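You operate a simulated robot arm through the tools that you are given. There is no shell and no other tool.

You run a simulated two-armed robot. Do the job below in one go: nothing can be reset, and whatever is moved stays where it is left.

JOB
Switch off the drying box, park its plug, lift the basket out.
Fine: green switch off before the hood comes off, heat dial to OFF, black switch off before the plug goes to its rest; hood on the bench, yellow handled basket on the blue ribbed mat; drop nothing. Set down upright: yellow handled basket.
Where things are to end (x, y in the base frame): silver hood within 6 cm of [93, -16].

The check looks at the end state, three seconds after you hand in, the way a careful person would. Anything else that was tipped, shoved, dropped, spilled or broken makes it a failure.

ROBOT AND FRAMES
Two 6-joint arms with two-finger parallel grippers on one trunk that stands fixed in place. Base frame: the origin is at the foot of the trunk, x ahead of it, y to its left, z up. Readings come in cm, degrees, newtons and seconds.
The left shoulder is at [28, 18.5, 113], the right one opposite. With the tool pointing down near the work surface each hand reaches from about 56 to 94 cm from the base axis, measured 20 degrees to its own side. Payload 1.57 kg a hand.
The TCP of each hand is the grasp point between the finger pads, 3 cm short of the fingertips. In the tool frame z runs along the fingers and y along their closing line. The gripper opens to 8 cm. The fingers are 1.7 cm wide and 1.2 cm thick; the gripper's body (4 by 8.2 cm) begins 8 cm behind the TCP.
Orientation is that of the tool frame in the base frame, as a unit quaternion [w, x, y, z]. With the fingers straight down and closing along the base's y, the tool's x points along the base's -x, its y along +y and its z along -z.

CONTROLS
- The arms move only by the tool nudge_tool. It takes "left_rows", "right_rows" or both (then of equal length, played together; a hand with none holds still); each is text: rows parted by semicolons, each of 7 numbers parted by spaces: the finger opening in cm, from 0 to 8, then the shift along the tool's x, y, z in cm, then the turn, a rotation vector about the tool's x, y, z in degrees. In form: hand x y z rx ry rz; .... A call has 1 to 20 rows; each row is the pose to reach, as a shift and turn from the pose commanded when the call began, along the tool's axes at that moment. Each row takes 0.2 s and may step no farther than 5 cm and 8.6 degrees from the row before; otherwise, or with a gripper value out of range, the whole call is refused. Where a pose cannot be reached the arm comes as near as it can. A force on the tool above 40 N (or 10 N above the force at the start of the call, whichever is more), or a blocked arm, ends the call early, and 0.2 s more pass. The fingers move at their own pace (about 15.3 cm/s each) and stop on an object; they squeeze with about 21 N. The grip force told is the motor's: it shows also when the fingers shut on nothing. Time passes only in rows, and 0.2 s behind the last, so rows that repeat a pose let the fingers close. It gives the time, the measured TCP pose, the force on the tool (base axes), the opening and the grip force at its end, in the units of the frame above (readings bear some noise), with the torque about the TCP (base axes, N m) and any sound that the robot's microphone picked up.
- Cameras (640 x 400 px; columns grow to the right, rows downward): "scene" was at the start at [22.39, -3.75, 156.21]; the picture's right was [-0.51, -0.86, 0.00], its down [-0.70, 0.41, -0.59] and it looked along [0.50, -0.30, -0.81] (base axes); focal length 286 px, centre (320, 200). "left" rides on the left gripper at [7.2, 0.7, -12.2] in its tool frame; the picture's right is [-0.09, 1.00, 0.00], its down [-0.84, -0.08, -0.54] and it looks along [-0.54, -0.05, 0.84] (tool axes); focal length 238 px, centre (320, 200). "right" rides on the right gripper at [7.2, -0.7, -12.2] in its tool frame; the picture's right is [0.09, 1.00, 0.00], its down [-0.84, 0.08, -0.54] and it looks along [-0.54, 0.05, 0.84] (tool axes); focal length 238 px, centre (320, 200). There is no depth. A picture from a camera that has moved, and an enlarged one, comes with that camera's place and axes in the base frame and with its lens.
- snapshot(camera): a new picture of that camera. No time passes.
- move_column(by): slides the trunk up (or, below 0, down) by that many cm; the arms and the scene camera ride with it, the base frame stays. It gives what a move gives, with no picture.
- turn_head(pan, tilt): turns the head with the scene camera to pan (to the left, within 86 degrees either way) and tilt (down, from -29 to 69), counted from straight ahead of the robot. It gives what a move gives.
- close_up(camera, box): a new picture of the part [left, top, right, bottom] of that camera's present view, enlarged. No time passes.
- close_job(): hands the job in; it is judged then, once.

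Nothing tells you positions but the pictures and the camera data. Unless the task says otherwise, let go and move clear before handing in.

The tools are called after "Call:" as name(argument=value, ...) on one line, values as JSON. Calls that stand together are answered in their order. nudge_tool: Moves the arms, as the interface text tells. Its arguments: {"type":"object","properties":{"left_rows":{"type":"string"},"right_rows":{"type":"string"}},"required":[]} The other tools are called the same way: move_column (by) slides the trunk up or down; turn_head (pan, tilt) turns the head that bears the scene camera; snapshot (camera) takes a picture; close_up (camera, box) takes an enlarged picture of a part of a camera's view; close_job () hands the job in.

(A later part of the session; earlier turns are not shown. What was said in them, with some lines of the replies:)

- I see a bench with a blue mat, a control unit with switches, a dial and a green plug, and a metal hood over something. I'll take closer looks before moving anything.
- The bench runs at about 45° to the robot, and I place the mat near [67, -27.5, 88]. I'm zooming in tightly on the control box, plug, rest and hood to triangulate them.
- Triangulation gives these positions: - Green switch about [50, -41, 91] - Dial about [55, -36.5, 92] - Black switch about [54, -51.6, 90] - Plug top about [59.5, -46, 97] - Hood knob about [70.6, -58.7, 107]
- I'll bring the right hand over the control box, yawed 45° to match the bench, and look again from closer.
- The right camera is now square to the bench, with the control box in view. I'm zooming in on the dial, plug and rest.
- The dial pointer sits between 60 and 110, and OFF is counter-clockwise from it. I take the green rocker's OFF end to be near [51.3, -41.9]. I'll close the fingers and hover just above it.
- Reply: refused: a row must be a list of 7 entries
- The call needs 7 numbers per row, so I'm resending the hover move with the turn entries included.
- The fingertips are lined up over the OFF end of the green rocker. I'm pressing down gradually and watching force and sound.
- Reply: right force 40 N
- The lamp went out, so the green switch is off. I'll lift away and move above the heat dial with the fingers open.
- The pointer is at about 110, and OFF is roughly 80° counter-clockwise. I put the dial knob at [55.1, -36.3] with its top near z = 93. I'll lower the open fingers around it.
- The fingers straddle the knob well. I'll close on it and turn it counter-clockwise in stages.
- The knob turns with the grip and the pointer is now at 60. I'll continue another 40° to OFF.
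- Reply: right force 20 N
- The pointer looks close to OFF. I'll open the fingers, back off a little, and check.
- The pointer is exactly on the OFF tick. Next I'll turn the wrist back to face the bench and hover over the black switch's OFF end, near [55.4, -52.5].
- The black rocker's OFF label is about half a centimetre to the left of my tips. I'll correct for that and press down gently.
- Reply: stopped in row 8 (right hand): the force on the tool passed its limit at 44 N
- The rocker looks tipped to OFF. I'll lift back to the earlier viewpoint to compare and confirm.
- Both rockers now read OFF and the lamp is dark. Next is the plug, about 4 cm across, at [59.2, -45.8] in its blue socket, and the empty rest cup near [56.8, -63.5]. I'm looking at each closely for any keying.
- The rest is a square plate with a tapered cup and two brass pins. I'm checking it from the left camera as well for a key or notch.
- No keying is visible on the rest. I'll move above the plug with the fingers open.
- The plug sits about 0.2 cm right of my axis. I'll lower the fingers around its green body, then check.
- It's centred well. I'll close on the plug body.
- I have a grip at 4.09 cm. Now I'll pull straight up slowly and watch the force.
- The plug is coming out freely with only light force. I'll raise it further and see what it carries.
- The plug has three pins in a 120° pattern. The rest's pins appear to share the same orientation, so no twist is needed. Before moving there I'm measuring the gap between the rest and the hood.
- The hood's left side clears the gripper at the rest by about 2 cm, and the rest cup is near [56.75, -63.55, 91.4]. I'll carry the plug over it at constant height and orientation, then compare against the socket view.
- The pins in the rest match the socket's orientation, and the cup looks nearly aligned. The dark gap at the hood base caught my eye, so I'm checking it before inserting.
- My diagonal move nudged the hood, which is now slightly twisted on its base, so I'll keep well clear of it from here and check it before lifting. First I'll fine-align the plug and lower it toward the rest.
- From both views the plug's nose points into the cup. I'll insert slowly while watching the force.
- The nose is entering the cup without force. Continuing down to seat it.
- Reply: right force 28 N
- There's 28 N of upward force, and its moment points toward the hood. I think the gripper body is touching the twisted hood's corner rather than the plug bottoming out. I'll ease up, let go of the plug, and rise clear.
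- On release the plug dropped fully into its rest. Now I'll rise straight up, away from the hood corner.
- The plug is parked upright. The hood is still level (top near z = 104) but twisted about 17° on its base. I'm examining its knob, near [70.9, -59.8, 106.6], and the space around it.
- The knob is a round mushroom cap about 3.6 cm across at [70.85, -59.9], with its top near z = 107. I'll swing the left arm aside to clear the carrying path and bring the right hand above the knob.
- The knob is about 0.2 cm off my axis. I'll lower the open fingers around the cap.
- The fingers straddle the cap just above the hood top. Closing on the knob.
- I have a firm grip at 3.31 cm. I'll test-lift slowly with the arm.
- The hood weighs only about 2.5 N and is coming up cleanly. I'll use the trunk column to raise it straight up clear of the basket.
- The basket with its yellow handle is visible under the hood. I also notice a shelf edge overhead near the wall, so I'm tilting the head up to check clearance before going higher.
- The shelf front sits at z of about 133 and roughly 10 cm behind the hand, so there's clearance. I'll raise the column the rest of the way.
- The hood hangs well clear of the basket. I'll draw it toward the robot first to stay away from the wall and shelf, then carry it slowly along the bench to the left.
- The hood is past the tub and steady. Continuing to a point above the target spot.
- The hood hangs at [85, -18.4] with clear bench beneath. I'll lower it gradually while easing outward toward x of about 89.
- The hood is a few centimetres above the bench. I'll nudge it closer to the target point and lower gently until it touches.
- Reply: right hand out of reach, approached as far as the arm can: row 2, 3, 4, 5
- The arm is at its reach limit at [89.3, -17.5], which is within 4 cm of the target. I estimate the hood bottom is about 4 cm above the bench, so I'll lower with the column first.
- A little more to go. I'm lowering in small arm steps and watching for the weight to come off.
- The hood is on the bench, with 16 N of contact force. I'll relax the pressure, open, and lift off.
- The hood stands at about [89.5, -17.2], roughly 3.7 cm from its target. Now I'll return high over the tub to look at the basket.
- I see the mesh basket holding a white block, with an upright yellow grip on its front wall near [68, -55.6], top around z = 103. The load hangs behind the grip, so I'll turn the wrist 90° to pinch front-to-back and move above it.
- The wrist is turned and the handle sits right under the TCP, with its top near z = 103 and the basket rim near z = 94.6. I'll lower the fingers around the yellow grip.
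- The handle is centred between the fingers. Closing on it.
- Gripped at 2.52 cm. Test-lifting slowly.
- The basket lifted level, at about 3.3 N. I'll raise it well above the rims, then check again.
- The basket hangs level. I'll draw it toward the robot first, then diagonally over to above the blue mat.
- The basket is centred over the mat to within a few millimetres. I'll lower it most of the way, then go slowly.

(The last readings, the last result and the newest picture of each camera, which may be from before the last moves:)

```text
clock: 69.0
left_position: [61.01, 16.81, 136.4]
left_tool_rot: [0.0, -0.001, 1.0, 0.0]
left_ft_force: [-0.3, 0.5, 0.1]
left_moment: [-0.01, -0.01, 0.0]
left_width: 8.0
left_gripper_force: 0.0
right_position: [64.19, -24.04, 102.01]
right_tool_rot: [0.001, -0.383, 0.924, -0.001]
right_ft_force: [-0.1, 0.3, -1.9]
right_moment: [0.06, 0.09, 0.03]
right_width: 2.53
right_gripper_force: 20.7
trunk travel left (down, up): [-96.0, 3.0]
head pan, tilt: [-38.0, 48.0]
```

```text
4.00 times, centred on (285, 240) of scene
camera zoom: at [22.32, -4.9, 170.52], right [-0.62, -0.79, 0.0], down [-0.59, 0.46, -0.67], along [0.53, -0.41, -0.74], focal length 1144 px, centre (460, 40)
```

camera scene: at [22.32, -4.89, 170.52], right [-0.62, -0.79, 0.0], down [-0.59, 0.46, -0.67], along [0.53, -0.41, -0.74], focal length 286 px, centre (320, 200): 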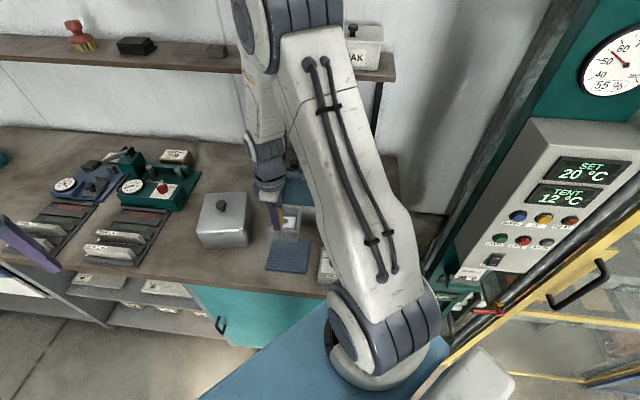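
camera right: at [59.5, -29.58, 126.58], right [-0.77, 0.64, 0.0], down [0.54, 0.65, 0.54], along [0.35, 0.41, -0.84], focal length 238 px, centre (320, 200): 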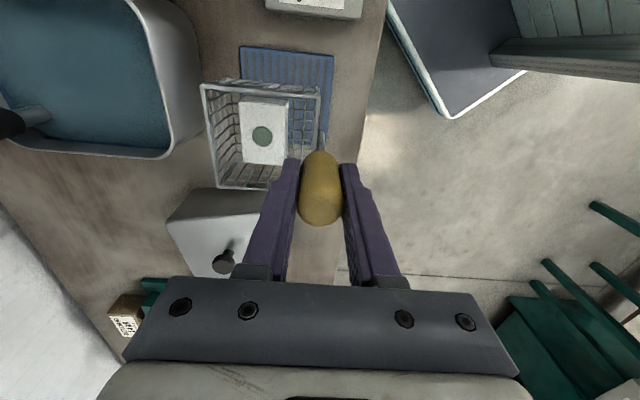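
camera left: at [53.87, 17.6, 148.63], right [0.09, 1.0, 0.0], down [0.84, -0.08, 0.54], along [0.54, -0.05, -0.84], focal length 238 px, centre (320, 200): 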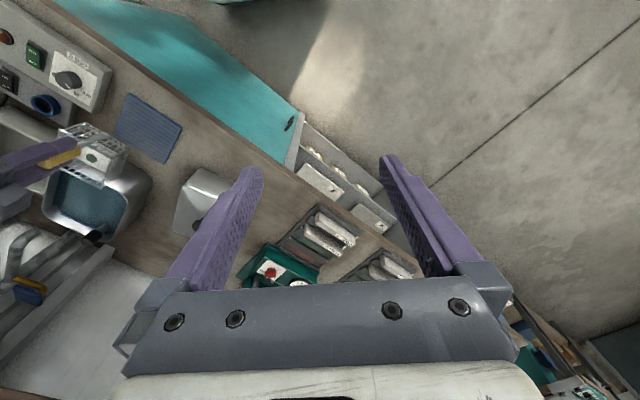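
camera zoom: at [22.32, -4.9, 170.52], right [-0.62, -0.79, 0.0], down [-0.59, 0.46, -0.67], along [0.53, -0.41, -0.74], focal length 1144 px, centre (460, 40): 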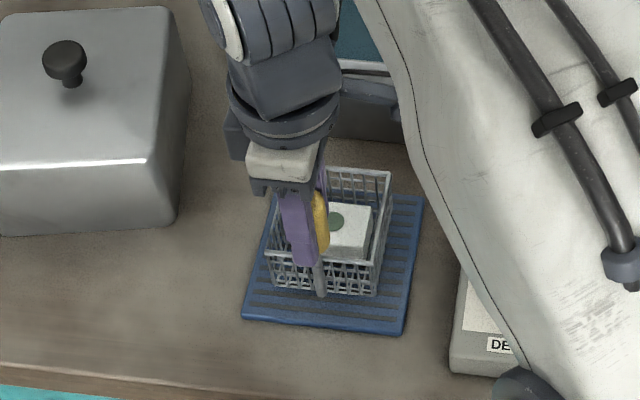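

The basket sits fully over the mat with margin on every side. I'll shift it slightly to centre it better and lower in small steps.

Call:
nudge_tool(right_rows="1 -0.4 -0.6 0.4 0 0 0; 1 -0.5 -0.7 0.8 0 0 0; 1 -0.5 -0.7 1.1 0 0 0; 1 -0.5 -0.7 1.4 0 0 0; 1 -0.5 -0.7 1.4 0 0 0")

Call:
close_up(camera="left", box=[80, 70, 200, 160])

Call:
close_up(camera="scene", box=[250, 210, 320, 280])

```text
clock: 70.2
left_position: [60.91, 16.99, 136.5]
left_tool_rot: [0.0, 0.001, 1.0, 0.0]
left_ft_force: [0.0, 0.2, 0.1]
left_moment: [0.01, -0.02, 0.01]
left_width: 8.0
left_gripper_force: 0.0
right_position: [65.16, -24.09, 100.56]
right_tool_rot: [0.002, -0.383, 0.924, -0.003]
right_ft_force: [-0.9, 3.7, 18.4]
right_moment: [0.42, 0.27, -0.03]
right_width: 2.54
right_gripper_force: 20.7
trunk travel left (down, up): [-96.0, 3.0]
head pan, tilt: [-38.0, 48.0]
```

```text
4.44 times, centred on (140, 115) of left
camera zoom: at [53.78, 17.65, 148.67], right [0.09, 1.0, 0.0], down [0.84, -0.08, 0.54], along [0.54, -0.05, -0.84], focal length 1059 px, centre (1120, 578)
```

zoom: 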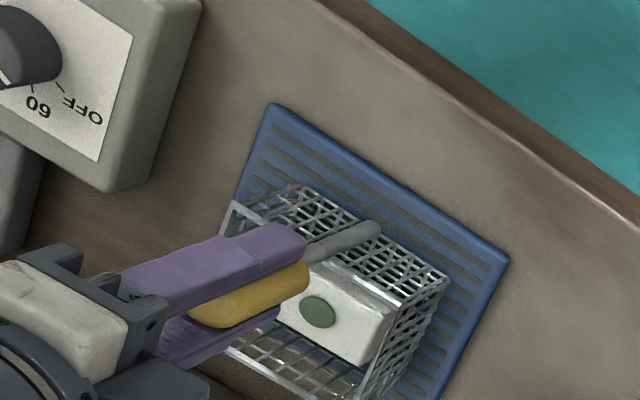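

```text
5.71 times, centred on (285, 245) of scene
camera zoom: at [22.23, -4.84, 170.55], right [-0.62, -0.79, 0.0], down [-0.59, 0.46, -0.67], along [0.53, -0.41, -0.74], focal length 1635 px, centre (520, -57)
```

zoom: 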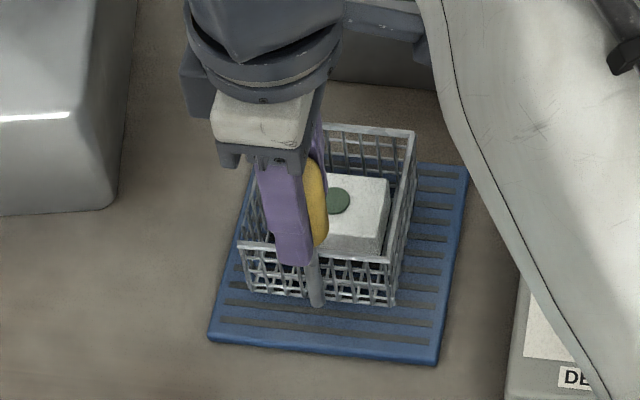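

The basket is down on the mat, with 18 N of contact. I'll ease the pressure, open slightly, and rise straight up off the handle.

Call:
nudge_tool(right_rows="1 0 0 -0.2 0 0 0; 1 0 0 -0.25 0 0 0; 3.2 0 0 -0.25 0 0 0; 5 0 0 -0.25 0 0 0; 5 0 0 -0.25 0 0 0; 5 0 0 -2 0 0 0; 5 0 0 -5 0 0 0; 5 0 0 -9 0 0 0; 5 0 0 -13 0 0 0; 5 0 0 -13 0 0 0")

Call:
snapshot(camera="right")

Call:
close_up(camera="scene", box=[230, 190, 340, 290])

Call:
close_up(camera="left", box=[80, 70, 200, 160])

```text
clock: 72.5
left_position: [60.96, 16.92, 136.49]
left_tool_rot: [0.0, 0.0, 1.0, 0.0]
left_ft_force: [0.5, -0.4, 0.1]
left_moment: [0.01, -0.03, 0.01]
left_width: 7.97
left_gripper_force: 0.1
right_position: [65.03, -24.31, 113.41]
right_tool_rot: [0.0, -0.383, 0.924, -0.001]
right_ft_force: [-0.9, 0.2, -0.5]
right_moment: [0.0, -0.03, -0.02]
right_width: 5.01
right_gripper_force: 0.0
trunk travel left (down, up): [-96.0, 3.0]
head pan, tilt: [-38.0, 48.0]
```

```text
taken
camera right: at [60.41, -29.78, 125.49], right [-0.77, 0.64, 0.0], down [0.54, 0.65, 0.54], along [0.35, 0.42, -0.84], focal length 238 px, centre (320, 200)
```

right: 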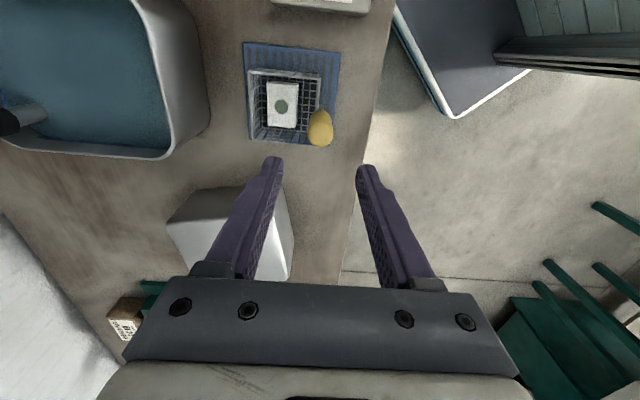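

```text
4.00 times, centred on (285, 240) of scene
camera zoom: at [22.29, -4.89, 170.52], right [-0.62, -0.79, 0.0], down [-0.59, 0.46, -0.67], along [0.53, -0.41, -0.74], focal length 1144 px, centre (460, 40)
```

zoom: 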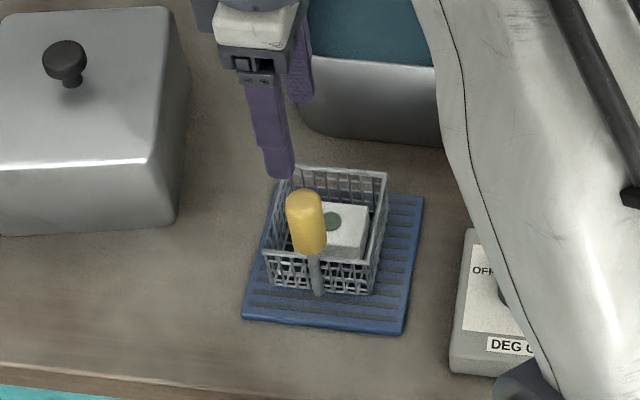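

```text
4.44 times, centred on (140, 115) of left
camera zoom: at [53.84, 17.6, 148.64], right [0.09, 1.0, 0.0], down [0.84, -0.08, 0.54], along [0.54, -0.05, -0.84], focal length 1059 px, centre (1120, 578)
```

zoom: 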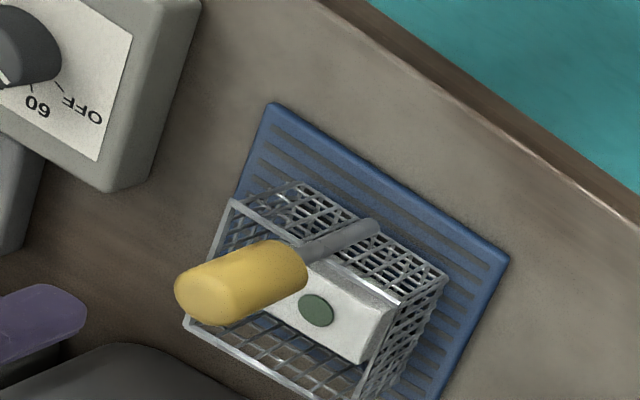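

Call:
close_up(camera="right", box=[220, 20, 370, 170])

Call:
close_up(camera="scene", box=[255, 215, 320, 280])

```text
2.67 times, centred on (295, 95) of right
camera zoom: at [60.41, -29.78, 125.49], right [-0.77, 0.64, 0.0], down [0.54, 0.65, 0.54], along [0.35, 0.42, -0.84], focal length 636 px, centre (387, 480)
```

zoom: 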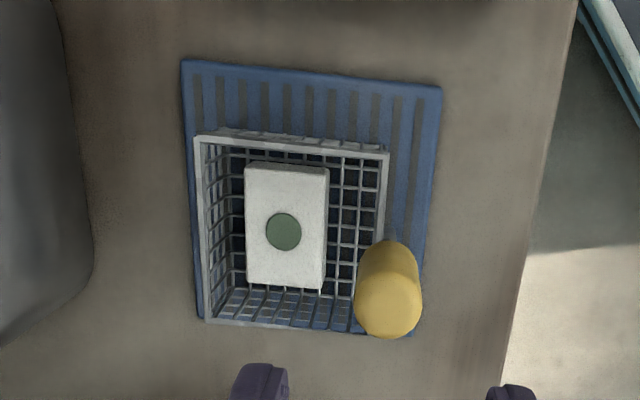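

```text
6.15 times, centred on (288, 248) of scene
camera zoom: at [22.29, -4.89, 170.52], right [-0.62, -0.79, 0.0], down [-0.59, 0.46, -0.67], along [0.53, -0.41, -0.74], focal length 1760 px, centre (520, -92)
```

zoom: 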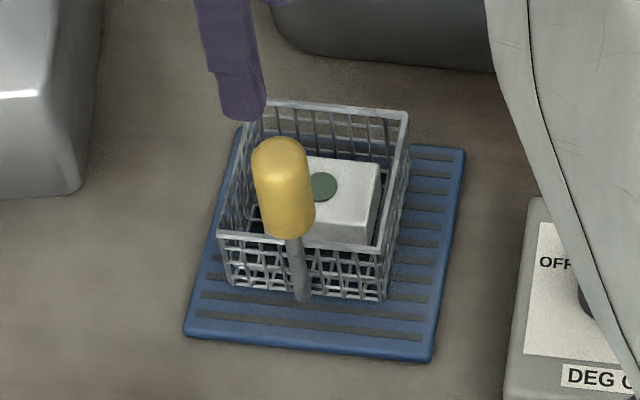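

The basket stands upright, centred on the mat. I'll move the hand back over the control box to re-verify the dial, switches and plug.

Call:
nudge_tool(right_rows="5 0 0 -3 0 0 0; 5 3.5 -0.3 -3 0 0 0; 5 7 -0.6 -3 0 0 0; 5 10.5 -1 -2 0 0 0; 5 13.5 -1.3 0 0 0 0; 5 15.6 -1.5 2 0 0 0; 5 15.6 -1.5 2 0 0 0")

Call:
snapshot(camera="right")

Call:
close_up(camera="right", box=[260, 80, 380, 170])

Call:
close_up(camera="left", box=[0, 20, 120, 130])

```text
clock: 74.0
left_position: [60.93, 16.89, 136.47]
left_tool_rot: [0.0, 0.0, 1.0, 0.0]
left_ft_force: [-0.8, 0.2, 0.5]
left_moment: [-0.02, -0.02, -0.01]
left_width: 8.02
left_gripper_force: 0.0
right_position: [55.11, -36.53, 111.42]
right_tool_rot: [0.001, -0.382, 0.924, -0.001]
right_ft_force: [-0.4, -0.6, -0.4]
right_moment: [-0.01, -0.01, -0.01]
right_width: 4.98
right_gripper_force: 0.0
trunk travel left (down, up): [-96.0, 3.0]
head pan, tilt: [-38.0, 48.0]
```

```text
taken
camera right: at [50.6, -42.02, 123.58], right [-0.77, 0.64, 0.0], down [0.54, 0.65, 0.54], along [0.35, 0.42, -0.84], focal length 238 px, centre (320, 200)
```

right: 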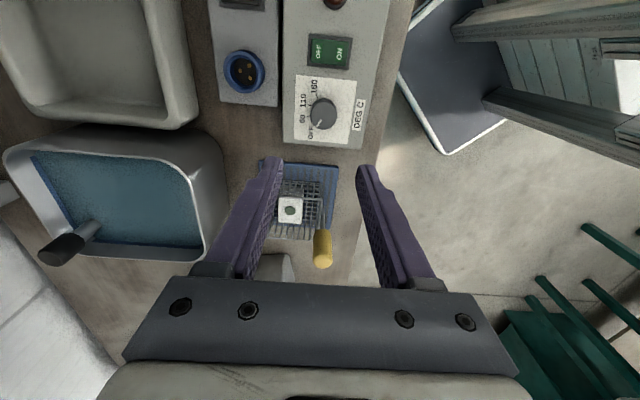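

```text
4.44 times, centred on (320, 125) of right
camera zoom: at [50.6, -42.02, 123.58], right [-0.77, 0.64, 0.0], down [0.54, 0.65, 0.54], along [0.35, 0.42, -0.84], focal length 1059 px, centre (320, 533)
```

zoom: 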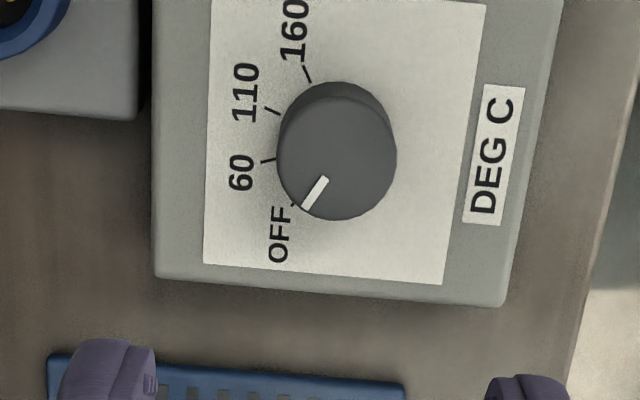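

```text
3.64 times, centred on (60, 75) of left
camera zoom: at [53.86, 17.59, 148.63], right [0.09, 1.0, 0.0], down [0.84, -0.08, 0.54], along [0.54, -0.05, -0.84], focal length 867 px, centre (1266, 654)
```

zoom: 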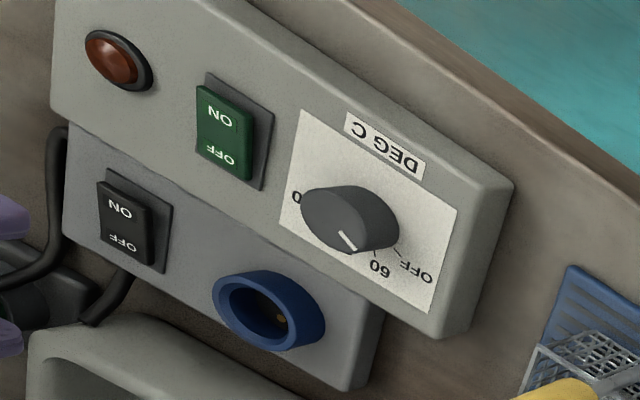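

The dial pointer sits on the OFF tick and both rockers are off. I'll rise clear and take a last look at the plug, hood and basket from the head camera.

Call:
nudge_tool(right_rows="5 1.5 1.5 -3 0 0 0; 5 3 3 -6 0 0 0; 5 4 4 -9 0 0 0; 5 4 4 -9 0 0 0")

Call:
turn_head(pan=-35, tilt=45)

Call:
snapshot(camera="scene")

Call:
snapshot(camera="right")

Call:
close_up(camera="left", box=[0, 60, 10, 200])

```text
clock: 75.0
left_position: [61.02, 16.88, 136.51]
left_tool_rot: [0.0, 0.0, 1.0, 0.0]
left_ft_force: [-1.2, -0.3, -0.8]
left_moment: [0.03, 0.04, -0.02]
left_width: 8.01
left_gripper_force: 0.2
right_position: [49.45, -36.35, 120.65]
right_tool_rot: [0.0, -0.383, 0.924, -0.001]
right_ft_force: [0.2, -0.5, 0.1]
right_moment: [-0.01, -0.05, 0.02]
right_width: 5.01
right_gripper_force: 0.0
trunk travel left (down, up): [-96.0, 3.0]
head pan, tilt: [-38.0, 48.0]
```

```text
clock: 75.7
left_position: [60.99, 16.89, 136.39]
left_tool_rot: [0.0, 0.001, 1.0, 0.0]
left_ft_force: [-0.2, -0.6, 0.2]
left_moment: [0.0, 0.0, 0.0]
left_width: 7.98
left_gripper_force: 0.1
right_position: [49.54, -36.31, 120.35]
right_tool_rot: [0.001, -0.383, 0.924, -0.001]
right_ft_force: [0.4, 0.6, -0.2]
right_moment: [0.04, 0.02, 0.0]
right_width: 5.0
right_gripper_force: 0.0
trunk travel left (down, up): [-96.0, 3.0]
head pan, tilt: [-35.0, 45.0]
```

```text
taken
camera scene: at [22.76, -4.71, 170.94], right [-0.57, -0.82, 0.0], down [-0.58, 0.41, -0.71], along [0.58, -0.41, -0.71], focal length 286 px, centre (320, 200)
```

scene: 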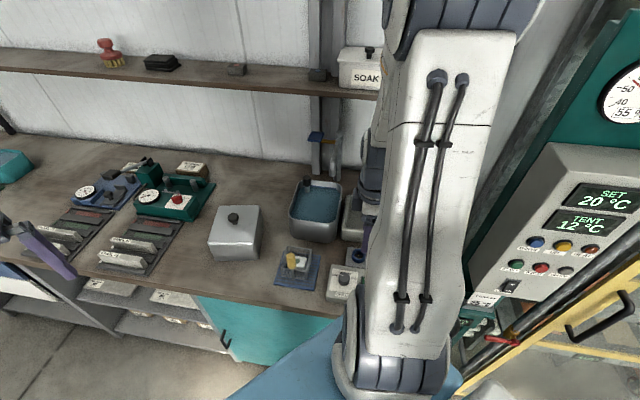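

```text
taken
camera right: at [44.85, -41.8, 132.58], right [-0.77, 0.64, 0.0], down [0.54, 0.65, 0.54], along [0.35, 0.41, -0.84], focal length 238 px, centre (320, 200)
```

right: 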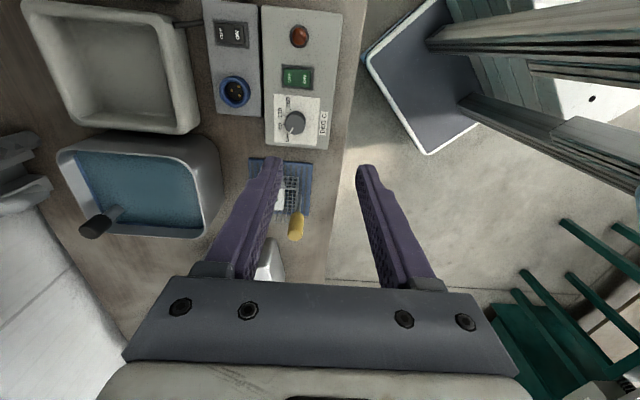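

```text
2.86 times, centred on (5, 130) of left
camera zoom: at [53.85, 17.6, 148.63], right [0.09, 1.0, 0.0], down [0.84, -0.08, 0.54], along [0.54, -0.05, -0.84], focal length 681 px, centre (1220, 400)
```

zoom: 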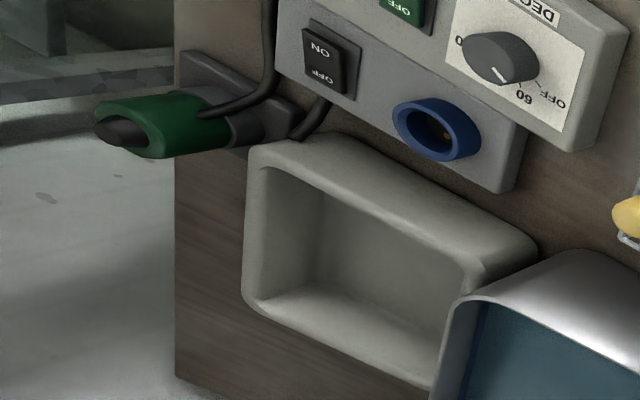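

Everything looks right from here. I'm taking a closer look at the plug to be sure it's fully seated in its rest.

Call:
close_up(camera="left", box=[0, 95, 4, 120])

Call:
close_up(camera="left", box=[0, 80, 4, 130])

```text
16.00 times, centred on (2, 108) of left
camera zoom: at [53.85, 17.6, 148.63], right [0.09, 1.0, 0.0], down [0.84, -0.08, 0.54], along [0.54, -0.05, -0.84], focal length 3814 px, centre (5408, 1680)
```

zoom: 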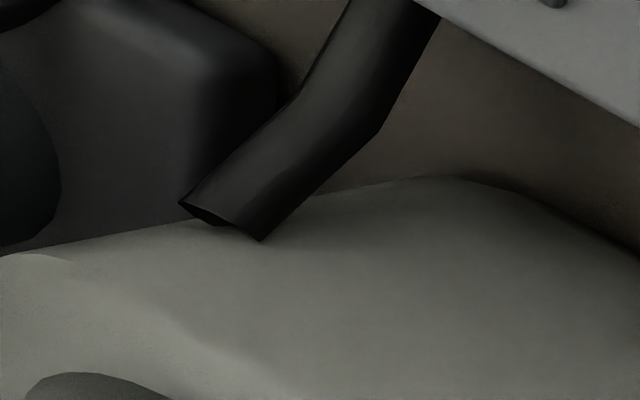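

```text
8.00 times, centred on (2, 105) of left
camera zoom: at [53.85, 17.6, 148.63], right [0.09, 1.0, 0.0], down [0.84, -0.08, 0.54], along [0.54, -0.05, -0.84], focal length 1907 px, centre (2864, 960)
```

zoom: 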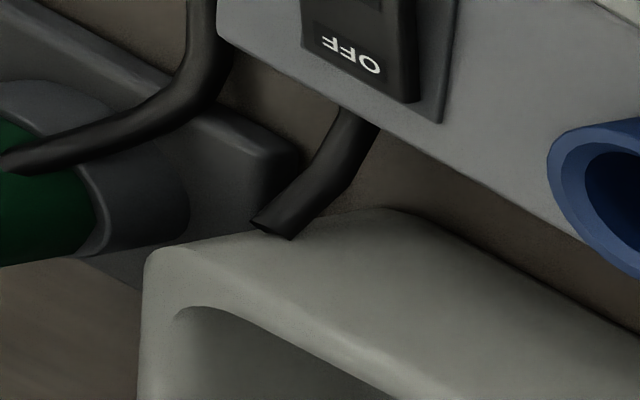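

All checks look right:
- **Switches and dial:** both switches are off and the dial is on OFF.
- **Plug:** flush in its rest.
- **Hood:** level on the bench near [90, -17.4].
- **Basket:** upright on the blue mat.

Both hands are empty and clear, so I'm handing in.

Call:
close_job()

```text
The job is handed in.
```

The drying box is switched off, its plug is parked in the rest, and the basket is out and standing upright on the blue mat. I've handed the job in and haven't seen the verdict.

- **Switches and dial:** The green switch went off first and its lamp went out. I then turned the heat dial to OFF and switched the black switch off before pulling the plug.
- **Plug:** It sits flush in its rest, with no gap visible against the cup.
- **Hood:** It stands level on the bench at about [90, -17.4], roughly 3.5 cm from the target point. The arm could not reach any further out.
- **Basket:** It is centred on the mat to within a few millimetres, with the white block still inside.

**Hood knocked:** While carrying the plug to its rest, I brushed the hood and twisted it about 17° on its base, without tipping it. My gripper then pressed on its corner while I seated the plug. I lifted the hood off afterwards as planned and saw no sign that anything else had moved. Nothing was dropped.
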